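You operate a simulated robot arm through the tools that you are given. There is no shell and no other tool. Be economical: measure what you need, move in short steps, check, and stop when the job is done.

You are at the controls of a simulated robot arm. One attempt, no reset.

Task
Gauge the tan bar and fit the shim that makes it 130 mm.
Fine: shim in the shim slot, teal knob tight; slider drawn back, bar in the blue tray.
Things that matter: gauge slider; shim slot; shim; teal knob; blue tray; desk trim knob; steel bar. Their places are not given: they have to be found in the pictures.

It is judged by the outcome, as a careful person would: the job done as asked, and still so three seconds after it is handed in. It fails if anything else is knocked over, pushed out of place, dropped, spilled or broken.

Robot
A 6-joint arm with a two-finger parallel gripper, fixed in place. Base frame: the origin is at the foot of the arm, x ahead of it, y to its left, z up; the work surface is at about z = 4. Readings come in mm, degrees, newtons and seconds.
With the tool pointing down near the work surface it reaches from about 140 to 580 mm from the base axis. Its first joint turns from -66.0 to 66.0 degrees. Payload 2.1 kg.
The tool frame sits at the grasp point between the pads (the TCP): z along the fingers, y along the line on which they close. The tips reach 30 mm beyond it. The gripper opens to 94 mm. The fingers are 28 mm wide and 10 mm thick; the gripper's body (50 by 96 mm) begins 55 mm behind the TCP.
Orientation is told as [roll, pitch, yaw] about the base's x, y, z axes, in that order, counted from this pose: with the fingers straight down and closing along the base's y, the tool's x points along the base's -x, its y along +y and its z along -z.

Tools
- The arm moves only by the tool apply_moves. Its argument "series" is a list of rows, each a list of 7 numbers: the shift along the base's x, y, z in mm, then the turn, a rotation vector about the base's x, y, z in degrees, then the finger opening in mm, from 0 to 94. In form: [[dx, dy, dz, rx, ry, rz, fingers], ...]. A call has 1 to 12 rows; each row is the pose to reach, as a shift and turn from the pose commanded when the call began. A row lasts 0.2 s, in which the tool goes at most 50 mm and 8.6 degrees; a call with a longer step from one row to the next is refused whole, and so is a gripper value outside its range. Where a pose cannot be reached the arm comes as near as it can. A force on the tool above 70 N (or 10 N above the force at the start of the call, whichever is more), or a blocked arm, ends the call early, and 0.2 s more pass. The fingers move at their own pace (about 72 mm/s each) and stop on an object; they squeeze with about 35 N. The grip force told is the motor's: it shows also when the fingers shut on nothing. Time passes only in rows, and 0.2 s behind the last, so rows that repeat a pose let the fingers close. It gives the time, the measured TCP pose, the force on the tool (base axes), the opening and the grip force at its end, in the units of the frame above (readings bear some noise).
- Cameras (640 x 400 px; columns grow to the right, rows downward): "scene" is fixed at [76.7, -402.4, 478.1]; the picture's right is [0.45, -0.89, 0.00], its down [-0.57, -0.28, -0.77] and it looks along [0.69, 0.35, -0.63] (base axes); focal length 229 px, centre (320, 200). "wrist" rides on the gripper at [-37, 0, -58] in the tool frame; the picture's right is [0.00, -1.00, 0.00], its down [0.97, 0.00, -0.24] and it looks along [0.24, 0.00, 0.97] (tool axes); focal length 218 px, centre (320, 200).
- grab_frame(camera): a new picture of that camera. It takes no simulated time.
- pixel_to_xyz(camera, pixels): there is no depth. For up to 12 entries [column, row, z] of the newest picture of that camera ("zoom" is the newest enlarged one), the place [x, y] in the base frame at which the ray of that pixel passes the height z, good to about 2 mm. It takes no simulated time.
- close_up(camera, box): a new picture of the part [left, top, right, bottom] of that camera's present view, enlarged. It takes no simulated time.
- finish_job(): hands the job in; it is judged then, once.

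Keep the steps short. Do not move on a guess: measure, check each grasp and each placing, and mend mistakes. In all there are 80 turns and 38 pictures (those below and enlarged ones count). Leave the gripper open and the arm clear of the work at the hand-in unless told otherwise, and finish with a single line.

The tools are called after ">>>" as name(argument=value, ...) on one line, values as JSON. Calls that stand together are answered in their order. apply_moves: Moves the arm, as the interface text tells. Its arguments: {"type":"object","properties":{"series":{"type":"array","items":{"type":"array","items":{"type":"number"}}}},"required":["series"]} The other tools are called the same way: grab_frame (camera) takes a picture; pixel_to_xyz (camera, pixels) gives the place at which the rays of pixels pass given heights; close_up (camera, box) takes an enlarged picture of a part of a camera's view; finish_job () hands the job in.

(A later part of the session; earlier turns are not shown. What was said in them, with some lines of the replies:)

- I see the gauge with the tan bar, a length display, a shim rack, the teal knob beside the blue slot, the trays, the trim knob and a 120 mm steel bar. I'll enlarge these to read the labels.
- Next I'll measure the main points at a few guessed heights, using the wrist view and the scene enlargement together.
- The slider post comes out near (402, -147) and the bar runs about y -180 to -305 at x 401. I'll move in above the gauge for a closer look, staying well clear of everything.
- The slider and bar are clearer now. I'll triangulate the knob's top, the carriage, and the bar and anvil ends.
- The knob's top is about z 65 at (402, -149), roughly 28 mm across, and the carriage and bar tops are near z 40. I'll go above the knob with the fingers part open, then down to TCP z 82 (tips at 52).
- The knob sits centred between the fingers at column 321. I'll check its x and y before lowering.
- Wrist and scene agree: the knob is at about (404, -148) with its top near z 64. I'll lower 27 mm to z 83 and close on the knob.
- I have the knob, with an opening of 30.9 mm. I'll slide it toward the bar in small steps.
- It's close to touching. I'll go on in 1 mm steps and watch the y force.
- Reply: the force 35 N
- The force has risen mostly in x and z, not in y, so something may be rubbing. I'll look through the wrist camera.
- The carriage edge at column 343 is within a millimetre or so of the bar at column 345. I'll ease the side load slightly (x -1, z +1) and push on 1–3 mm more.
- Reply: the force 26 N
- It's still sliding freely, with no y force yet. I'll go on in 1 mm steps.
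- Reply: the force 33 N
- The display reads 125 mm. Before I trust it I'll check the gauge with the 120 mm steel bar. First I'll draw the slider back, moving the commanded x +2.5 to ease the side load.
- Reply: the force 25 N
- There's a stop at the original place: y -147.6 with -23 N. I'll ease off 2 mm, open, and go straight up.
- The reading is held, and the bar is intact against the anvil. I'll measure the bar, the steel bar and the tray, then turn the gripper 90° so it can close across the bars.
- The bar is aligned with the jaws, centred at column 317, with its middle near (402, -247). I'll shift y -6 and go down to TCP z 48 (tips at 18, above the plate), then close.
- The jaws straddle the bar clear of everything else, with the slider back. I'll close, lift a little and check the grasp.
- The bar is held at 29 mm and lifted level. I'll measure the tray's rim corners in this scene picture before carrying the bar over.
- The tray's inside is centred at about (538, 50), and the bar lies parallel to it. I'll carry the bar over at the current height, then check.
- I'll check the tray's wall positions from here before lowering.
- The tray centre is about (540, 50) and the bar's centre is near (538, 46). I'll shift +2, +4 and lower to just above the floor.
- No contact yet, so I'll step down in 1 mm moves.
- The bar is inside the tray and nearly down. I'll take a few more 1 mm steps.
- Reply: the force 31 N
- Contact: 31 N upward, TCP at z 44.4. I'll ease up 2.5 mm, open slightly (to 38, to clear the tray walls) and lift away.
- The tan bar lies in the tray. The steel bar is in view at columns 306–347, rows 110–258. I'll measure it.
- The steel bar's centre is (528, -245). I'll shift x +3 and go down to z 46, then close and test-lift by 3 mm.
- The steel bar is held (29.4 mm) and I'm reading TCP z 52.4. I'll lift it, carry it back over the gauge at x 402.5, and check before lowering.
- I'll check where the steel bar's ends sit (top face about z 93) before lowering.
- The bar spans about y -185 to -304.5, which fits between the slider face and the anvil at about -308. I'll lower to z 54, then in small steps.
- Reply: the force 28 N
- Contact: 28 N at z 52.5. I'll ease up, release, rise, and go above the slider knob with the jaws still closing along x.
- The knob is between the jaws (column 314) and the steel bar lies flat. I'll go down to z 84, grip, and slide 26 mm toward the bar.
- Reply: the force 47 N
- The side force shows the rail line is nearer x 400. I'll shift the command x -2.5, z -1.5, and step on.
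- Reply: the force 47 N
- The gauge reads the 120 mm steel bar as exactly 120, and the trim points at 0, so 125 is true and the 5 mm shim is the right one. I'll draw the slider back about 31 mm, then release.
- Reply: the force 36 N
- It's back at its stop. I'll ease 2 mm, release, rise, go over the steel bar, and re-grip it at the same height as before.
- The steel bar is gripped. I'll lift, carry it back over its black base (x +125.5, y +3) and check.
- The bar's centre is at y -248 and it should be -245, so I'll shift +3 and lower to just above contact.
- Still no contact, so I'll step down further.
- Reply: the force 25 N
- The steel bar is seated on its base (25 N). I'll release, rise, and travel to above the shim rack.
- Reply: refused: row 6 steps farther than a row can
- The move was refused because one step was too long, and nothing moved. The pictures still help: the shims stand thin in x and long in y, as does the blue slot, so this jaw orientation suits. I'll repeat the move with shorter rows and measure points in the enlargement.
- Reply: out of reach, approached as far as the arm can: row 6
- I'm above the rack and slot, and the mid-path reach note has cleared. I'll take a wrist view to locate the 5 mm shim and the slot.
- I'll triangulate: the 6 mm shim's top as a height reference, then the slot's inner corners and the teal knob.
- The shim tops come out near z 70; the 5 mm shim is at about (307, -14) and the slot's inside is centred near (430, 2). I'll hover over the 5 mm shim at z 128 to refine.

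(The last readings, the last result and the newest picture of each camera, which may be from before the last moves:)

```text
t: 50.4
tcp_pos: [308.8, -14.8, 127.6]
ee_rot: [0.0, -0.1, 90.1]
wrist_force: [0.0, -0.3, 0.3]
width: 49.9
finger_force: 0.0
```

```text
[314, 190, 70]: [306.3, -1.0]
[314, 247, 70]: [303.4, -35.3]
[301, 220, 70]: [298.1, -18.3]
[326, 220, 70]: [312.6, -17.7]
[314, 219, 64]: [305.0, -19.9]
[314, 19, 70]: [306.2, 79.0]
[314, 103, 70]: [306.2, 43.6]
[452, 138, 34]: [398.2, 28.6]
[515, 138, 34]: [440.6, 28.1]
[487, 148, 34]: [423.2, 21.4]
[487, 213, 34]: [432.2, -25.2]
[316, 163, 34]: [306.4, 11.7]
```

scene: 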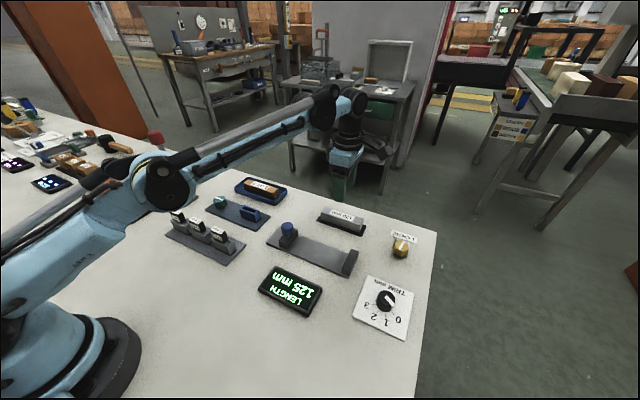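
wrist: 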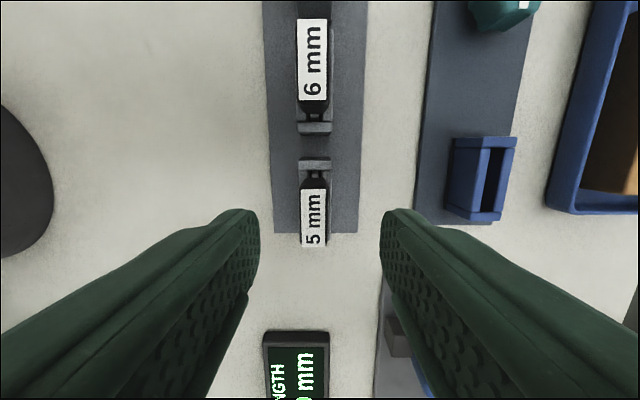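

The 5 mm shim's top is about 14 mm thick, centred at (305, -17). I'll go down to z 76 (tips at 46, above the holder) and grip.

>>> apply_moves(series=[[-3, -2, -25, 0, 0, 0, 50], [-3, -2, -45, 0, 0, 0, 50], [-3, -2, -52, 0, 0, 0, 50], [-3, -2, -52, 0, 0, 0, 4], [-3, -2, -52, 0, 0, 0, 4], [-3, -2, -52, 0, 0, 0, 4], [-3, -2, -52, 0, 0, 0, 4]])

```text
t: 52.0
tcp_pos: [304.2, -17.4, 74.5]
ee_rot: [0.1, -0.1, 90.0]
wrist_force: [0.8, -0.1, -0.4]
width: 19.4
finger_force: 35.2
```

It closed at 19.4 mm, wider than I expected, and may be on the holder. I'll test with a gentle 5 mm lift and watch the force.

>>> apply_moves(series=[[0, 0, 1, 0, 0, 0, 4], [0, 0, 3, 0, 0, 0, 4], [0, 0, 5, 0, 0, 0, 4], [0, 0, 5, 0, 0, 0, 4]])

>>> close_up(camera="scene", box=[160, 190, 280, 265])

```text
t: 53.0
tcp_pos: [304.9, -16.8, 80.7]
ee_rot: [0.0, -0.1, 90.1]
wrist_force: [-0.6, 0.1, -1.1]
width: 19.5
finger_force: 35.2
```

```text
5.33 times, centred on (220, 228) of scene
```

zoom: 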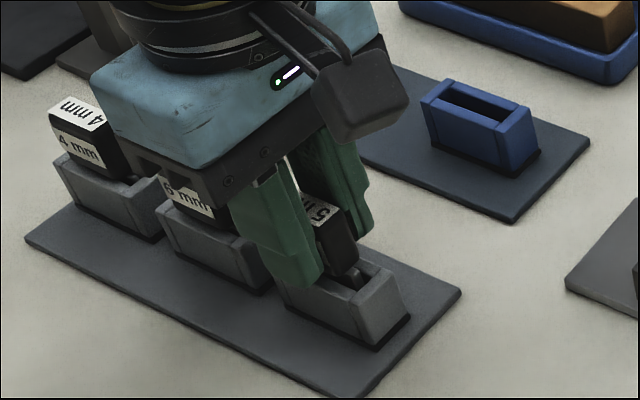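

The shim lifts freely, 1 N only, so it's the shim in the jaws. Next I'll compare the grey holder's and the blue slot's rims, so the shift between them is known.

>>> pixel_to_xyz(camera="zoom", pixels=[[376, 322, 34], [408, 292, 34], [507, 146, 34], [537, 120, 34], [424, 107, 34], [453, 79, 34], [380, 347, 6], [411, 314, 6], [512, 175, 6], [541, 150, 6], [443, 94, 34], [515, 116, 34]])

>>> apply_moves(series=[[0, 0, 30, 0, 0, 0, 4], [0, 0, 65, 0, 0, 0, 4], [40, 8, 70, 0, 0, 0, 4], [80, 14, 70, 0, 0, 0, 4], [126, 20, 70, 0, 0, 0, 4], [126, 20, 70, 0, 0, 0, 4]])

>>> grab_frame(camera="wrist")

```text
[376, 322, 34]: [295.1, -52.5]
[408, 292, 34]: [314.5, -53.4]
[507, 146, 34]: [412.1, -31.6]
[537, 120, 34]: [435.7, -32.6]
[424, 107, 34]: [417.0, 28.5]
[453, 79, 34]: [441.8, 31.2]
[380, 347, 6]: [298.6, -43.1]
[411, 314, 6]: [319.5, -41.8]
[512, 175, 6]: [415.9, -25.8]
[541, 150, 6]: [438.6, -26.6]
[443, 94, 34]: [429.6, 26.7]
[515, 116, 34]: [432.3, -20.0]
```

```text
t: 54.4
tcp_pos: [428.8, 4.4, 146.6]
ee_rot: [0.0, 0.0, 90.0]
wrist_force: [0.4, -0.2, -0.3]
width: 19.5
finger_force: 35.1
```

```text
4 pictures are left
```

wrist: 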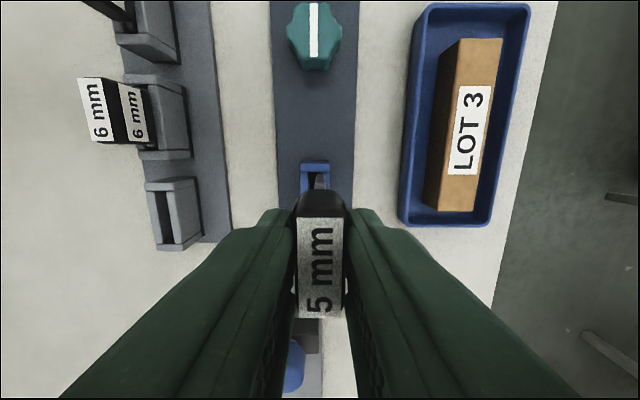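

I'll compare the blue slot and the now-empty grey holder in this same view.

>>> pixel_to_xyz(camera="wrist", pixels=[[301, 162, 34], [329, 162, 34], [305, 173, 34], [327, 173, 34], [145, 182, 34], [194, 177, 34], [155, 192, 34], [166, 192, 34], [160, 247, 34], [172, 243, 34], [314, 40, 40], [277, 120, 6]])

>>> close_up(camera="wrist", box=[130, 140, 370, 290])

```text
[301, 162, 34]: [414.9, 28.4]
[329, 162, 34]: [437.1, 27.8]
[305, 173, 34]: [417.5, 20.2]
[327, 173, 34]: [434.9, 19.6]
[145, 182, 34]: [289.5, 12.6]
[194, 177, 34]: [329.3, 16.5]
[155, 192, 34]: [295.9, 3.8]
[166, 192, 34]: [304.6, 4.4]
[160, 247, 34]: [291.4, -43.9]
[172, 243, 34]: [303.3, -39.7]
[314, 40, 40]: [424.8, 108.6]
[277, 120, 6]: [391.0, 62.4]
```

```text
2.67 times, centred on (250, 215) of wrist
```

zoom: 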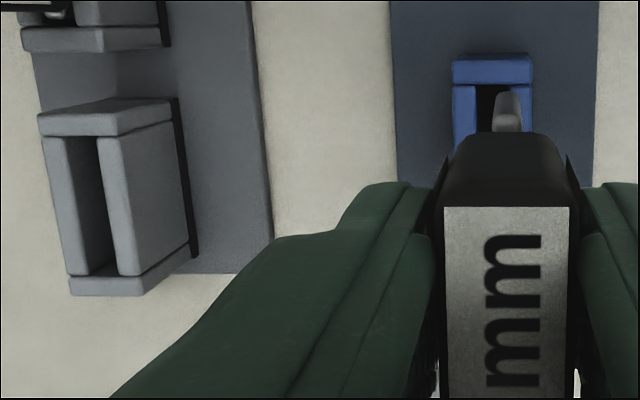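

This is a clear view: the blue slot is at (315, 171) and the shim's blade tip at about (320, 177). Comparing the slot with the empty holder in the same image, I need x -4.6 and y -3.6. I'll lower to just into the slot mouth and feel.

>>> apply_moves(series=[[-4.6, -3.6, 0, 0, 0, 0, 4], [-4.6, -3.6, -20, 0, 0, 0, 4], [-4.6, -3.6, -35, 0, 0, 0, 4], [-4.6, -3.6, -41, 0, 0, 0, 4], [-4.6, -3.6, -44, 0, 0, 0, 4], [-4.6, -3.6, -47, 0, 0, 0, 4], [-4.6, -3.6, -50, 0, 0, 0, 4], [-4.6, -3.6, -50, 0, 0, 0, 4]])

```text
t: 56.2
tcp_pos: [425.6, -0.6, 100.8]
ee_rot: [0.0, 0.0, 89.9]
wrist_force: [0.4, -8.5, 30.3]
width: 19.5
finger_force: 35.4
```

Contact at the mouth: 30 N up and -8.5 N in y, so it's touching the rim. I'll rise 6 mm and look closely.

>>> apply_moves(series=[[0, 0, 3, 0, 0, 0, 4], [0, 0, 6, 0, 0, 0, 4], [0, 0, 6, 0, 0, 0, 4]])

>>> close_up(camera="wrist", box=[240, 100, 400, 220])

```text
t: 57.0
tcp_pos: [426.6, 0.1, 104.7]
ee_rot: [0.0, -0.2, 90.0]
wrist_force: [-0.7, -0.4, -0.6]
width: 19.6
finger_force: 35.1
```

```text
3.33 times, centred on (320, 160) of wrist
```

zoom: 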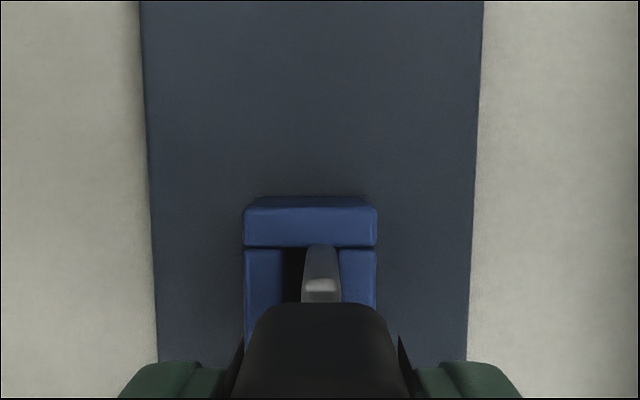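

The blade tip is at column 321 while the slot's centre is at 311 in this enlargement, about 1.7 mm too far in +x. Its far end also just overlaps the end wall at row 246. I'll shift x -1.7, y -2 and lower again.

>>> apply_moves(series=[[-1.7, -2, 0, 0, 0, 0, 4], [-1.7, -2, -3, 0, 0, 0, 4], [-1.7, -2, -6, 0, 0, 0, 4], [-1.7, -2, -8, 0, 0, 0, 4], [-1.7, -2, -10, 0, 0, 0, 4], [-1.7, -2, -10, 0, 0, 0, 4]])

```text
t: 58.4
tcp_pos: [425.2, -1.9, 95.4]
ee_rot: [0.1, -0.1, 90.0]
wrist_force: [0.6, 0.1, -0.1]
width: 19.5
finger_force: 34.9
```

It passed the earlier contact height with no force, so the blade has entered. I'll go down in small steps toward z about 75.

>>> apply_moves(series=[[0, 0, -3, 0, 0, 0, 4], [0, 0, -6, 0, 0, 0, 4], [0, 0, -9, 0, 0, 0, 4], [0, 0, -12, 0, 0, 0, 4], [0, 0, -15, 0, 0, 0, 4], [0, 0, -17, 0, 0, 0, 4], [0, 0, -17, 0, 0, 0, 4]])

```text
t: 60.0
tcp_pos: [423.6, -1.1, 79.5]
ee_rot: [0.0, -0.1, 89.9]
wrist_force: [-0.1, -0.2, -0.2]
width: 19.3
finger_force: 35.2
```

>>> apply_moves(series=[[0, 0, -1.5, 0, 0, 0, 4], [0, 0, -3, 0, 0, 0, 4], [0, 0, -4.5, 0, 0, 0, 4], [0, 0, -4.5, 0, 0, 0, 4]])

```text
t: 61.0
tcp_pos: [423.5, -1.5, 74.7]
ee_rot: [0.0, 0.0, 90.0]
wrist_force: [-0.5, -0.1, -0.7]
width: 19.7
finger_force: 35.4
```

>>> apply_moves(series=[[0, 0, -1, 0, 0, 0, 4], [0, 0, -2, 0, 0, 0, 4], [0, 0, -3, 0, 0, 0, 4], [0, 0, -3, 0, 0, 0, 4]])

```text
t: 62.0
tcp_pos: [425.0, -1.2, 72.6]
ee_rot: [-0.1, -0.1, 90.1]
wrist_force: [-0.3, 0.3, 5.4]
width: 19.5
finger_force: 35.3
```

First contact at z 72.6. One more millimetre to confirm it's seated.

>>> apply_moves(series=[[0, 0, -1, 0, 0, 0, 4], [0, 0, -2, 0, 0, 0, 4], [0, 0, -2, 0, 0, 0, 4]])

```text
t: 62.8
tcp_pos: [425.8, -1.0, 70.8]
ee_rot: [0.0, -0.1, 90.0]
wrist_force: [-2.9, 5.4, 65.3]
width: 19.8
finger_force: 34.6
```

It's seated firmly (65 N). I'll ease up, release, rise, and go above the teal knob at about (425, 111).

>>> apply_moves(series=[[0, 0, 3, 0, 0, 0, 10], [0, 0, 3, 0, 0, 0, 40], [0, 0, 3, 0, 0, 0, 45], [0, 0, 30, 0, 0, 0, 60], [0, 0, 62, 0, 0, 0, 60], [0, 40, 62, 0, 0, 0, 60], [0, 80, 62, 0, 0, 0, 60], [0, 112, 62, 0, 0, 0, 60], [0, 112, 50, 0, 0, 0, 60], [0, 112, 50, 0, 0, 0, 60]])

>>> grab_frame(camera="wrist")

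```text
t: 65.0
tcp_pos: [425.9, 111.7, 120.0]
ee_rot: [0.0, 0.0, 90.0]
wrist_force: [-0.3, -0.4, 0.2]
width: 60.1
finger_force: 0.1
```

```text
1 pictures are left
```

wrist: 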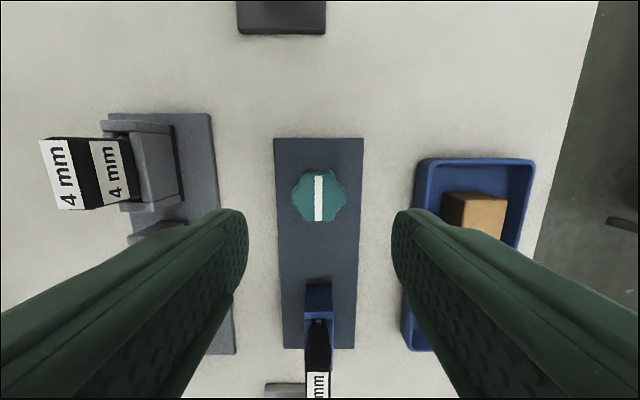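

The shim stands in the slot, and the knob is at (320, 197) with its mark along y. I'll measure its centre.

>>> pixel_to_xyz(camera="wrist", pixels=[[320, 197, 42], [320, 197, 34], [291, 197, 42], [348, 197, 42], [320, 168, 42], [320, 226, 42]])

```text
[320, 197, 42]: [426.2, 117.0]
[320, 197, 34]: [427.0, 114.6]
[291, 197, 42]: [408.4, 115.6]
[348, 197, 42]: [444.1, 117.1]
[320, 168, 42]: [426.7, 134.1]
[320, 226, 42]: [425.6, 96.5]
```

The knob's centre is about (426, 114), 36 mm across. I'll go down to z 54 (tips at 24) and grip it.

>>> apply_moves(series=[[0, 2, -30, 0, 0, 0, 60], [0, 2, -55, 0, 0, 0, 60], [0, 2, -66, 0, 0, 0, 60], [0, 2, -66, 0, 0, 0, 20], [0, 2, -66, 0, 0, 0, 20], [0, 2, -66, 0, 0, 0, 20]])

```text
t: 66.4
tcp_pos: [424.3, 113.0, 53.6]
ee_rot: [0.0, 0.1, 90.0]
wrist_force: [-2.1, -1.6, -4.6]
width: 37.8
finger_force: 44.9
```

I have it at 37.8 mm. I'll turn clockwise seen from above (negative about z) in 8° rows and watch for resistance.

>>> apply_moves(series=[[0, 0, 0, 0, 0, -8, 20], [0, 0, 0, 0, 0, -16, 20], [0, 0, 0, 0, 0, -24, 20], [0, 0, 0, 0, 0, -32, 20], [0, 0, 0, 0, 0, -40, 20], [0, 0, 0, 0, 0, -48, 20], [0, 0, 0, 0, 0, -56, 20], [0, 0, 0, 0, 0, -64, 20], [0, 0, 0, 0, 0, -72, 20], [0, 0, 0, 0, 0, -80, 20], [0, 0, 0, 0, 0, -88, 20], [0, 0, 0, 0, 0, -88, 20]])

```text
t: 69.0
tcp_pos: [423.0, 115.5, 53.0]
ee_rot: [0.3, 0.4, 2.0]
wrist_force: [-27.2, 19.9, -25.2]
width: 37.8
finger_force: 44.9
```

It turned 88° with the grip holding and no hard stop. I'll ease the side load and keep turning.

>>> apply_moves(series=[[-1, 1, -1, 0, 0, -8, 20], [-1, 1, -1, 0, 0, -16, 20], [-1, 1, -1, 0, 0, -24, 20], [-1, 1, -1, 0, 0, -32, 20], [-1, 1, -1, 0, 0, -40, 20], [-1, 1, -1, 0, 0, -48, 20], [-1, 1, -1, 0, 0, -56, 20], [-1, 1, -1, 0, 0, -64, 20], [-1, 1, -1, 0, 0, -72, 20], [-1, 1, -1, 0, 0, -80, 20], [-1, 1, -1, 0, 0, -80, 20]])

```text
t: 71.4
tcp_pos: [424.7, 112.8, 51.8]
ee_rot: [0.3, -0.1, -78.2]
wrist_force: [18.8, 8.6, -0.7]
width: 37.5
finger_force: 45.0
```

That's 168° in total and still no firm stop. I'll turn a bit more and compare commanded with measured yaw.

>>> apply_moves(series=[[0, 0, 0, 0, 0, -8, 20], [0, 0, 0, 0, 0, -16, 20], [0, 0, 0, 0, 0, -24, 20], [0, 0, 0, 0, 0, -32, 20], [0, 0, 0, 0, 0, -40, 20], [0, 0, 0, 0, 0, -40, 20]])

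```text
t: 72.8
tcp_pos: [423.8, 113.3, 53.3]
ee_rot: [0.0, -0.1, -118.0]
wrist_force: [13.1, -4.0, 0.5]
width: 36.5
finger_force: 44.8
```

The opening changed from 37.8 to 36.5, which hints the jaws may be slipping round a knob that's already at its stop. I'll turn 16° more and compare the width.

>>> apply_moves(series=[[0, 0, 0, 0, 0, -8, 20], [0, 0, 0, 0, 0, -16, 20], [0, 0, 0, 0, 0, -16, 20]])

```text
t: 73.6
tcp_pos: [424.3, 114.0, 53.1]
ee_rot: [0.0, -0.1, -134.0]
wrist_force: [1.4, -2.5, 2.8]
width: 37.3
finger_force: 44.9
```

>>> apply_moves(series=[[0, 0, 0, 0, 0, -8, 20], [0, 0, 0, 0, 0, -16, 20], [0, 0, 0, 0, 0, -16, 20]])

```text
t: 74.4
tcp_pos: [422.2, 114.0, 52.3]
ee_rot: [-0.2, -0.2, -149.9]
wrist_force: [-6.6, 4.1, 1.0]
width: 36.9
finger_force: 45.3
```

The widths do vary, but not decisively. I'll use the last picture, a wrist enlargement of the knob: if the mark is no longer parallel to the pads, the knob has stopped and the jaws have slipped.

>>> close_up(camera="wrist", box=[240, 150, 400, 270])

```text
3.33 times, centred on (320, 210) of wrist
```

zoom: 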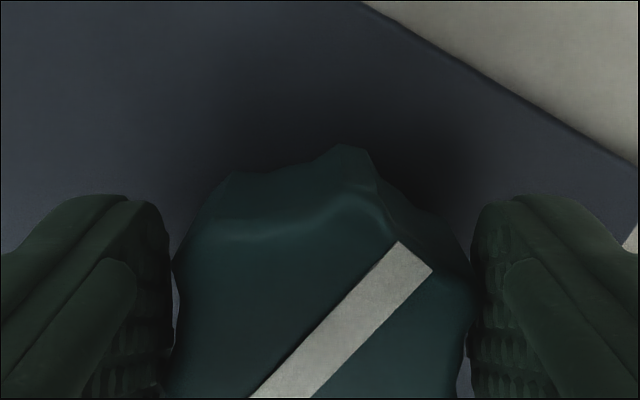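

The white mark now sits about 45° off the pads although the jaws turned 240°. So the knob turned roughly 100° clockwise, hit its stop, and the jaws then slipped: it's tight. I'll open without turning back, rise straight up and move clear.

>>> apply_moves(series=[[0, 0, 0, 0, 0, 0, 40], [0, 0, 0, 0, 0, 0, 60], [0, 0, 0, 0, 0, 0, 60], [0, 0, 30, 0, 0, 0, 60], [0, 0, 70, 0, 0, 0, 60], [0, 0, 110, 0, 0, 0, 60], [-20, -10, 150, 0, 0, 0, 70], [-50, -20, 180, 0, 0, 0, 80], [-80, -40, 200, 0, 0, 0, 94], [-110, -60, 220, 0, 0, 0, 94], [-110, -60, 220, 0, 0, 0, 94]])

```text
t: 76.8
tcp_pos: [314.4, 53.8, 272.2]
ee_rot: [0.0, -0.1, -150.0]
wrist_force: [0.4, 0.7, -0.1]
width: 94.0
finger_force: 0.1
```

The arm is clear and the gripper open. The slider is back at its stop, the bar is in the blue tray, the steel bar is on its base, the shim is in the slot and the knob is at its stop. I'll hand in.

>>> finish_job()

```text
The job is handed in.
```

The tan bar gauged 125 mm (the gauge read the 120 mm steel bar correctly), so I fitted the 5 mm shim and turned the teal knob clockwise until the jaws slipped (taken as tight; no picture after release), with the slider drawn back, the bar in the blue tray and the steel bar back on its base.
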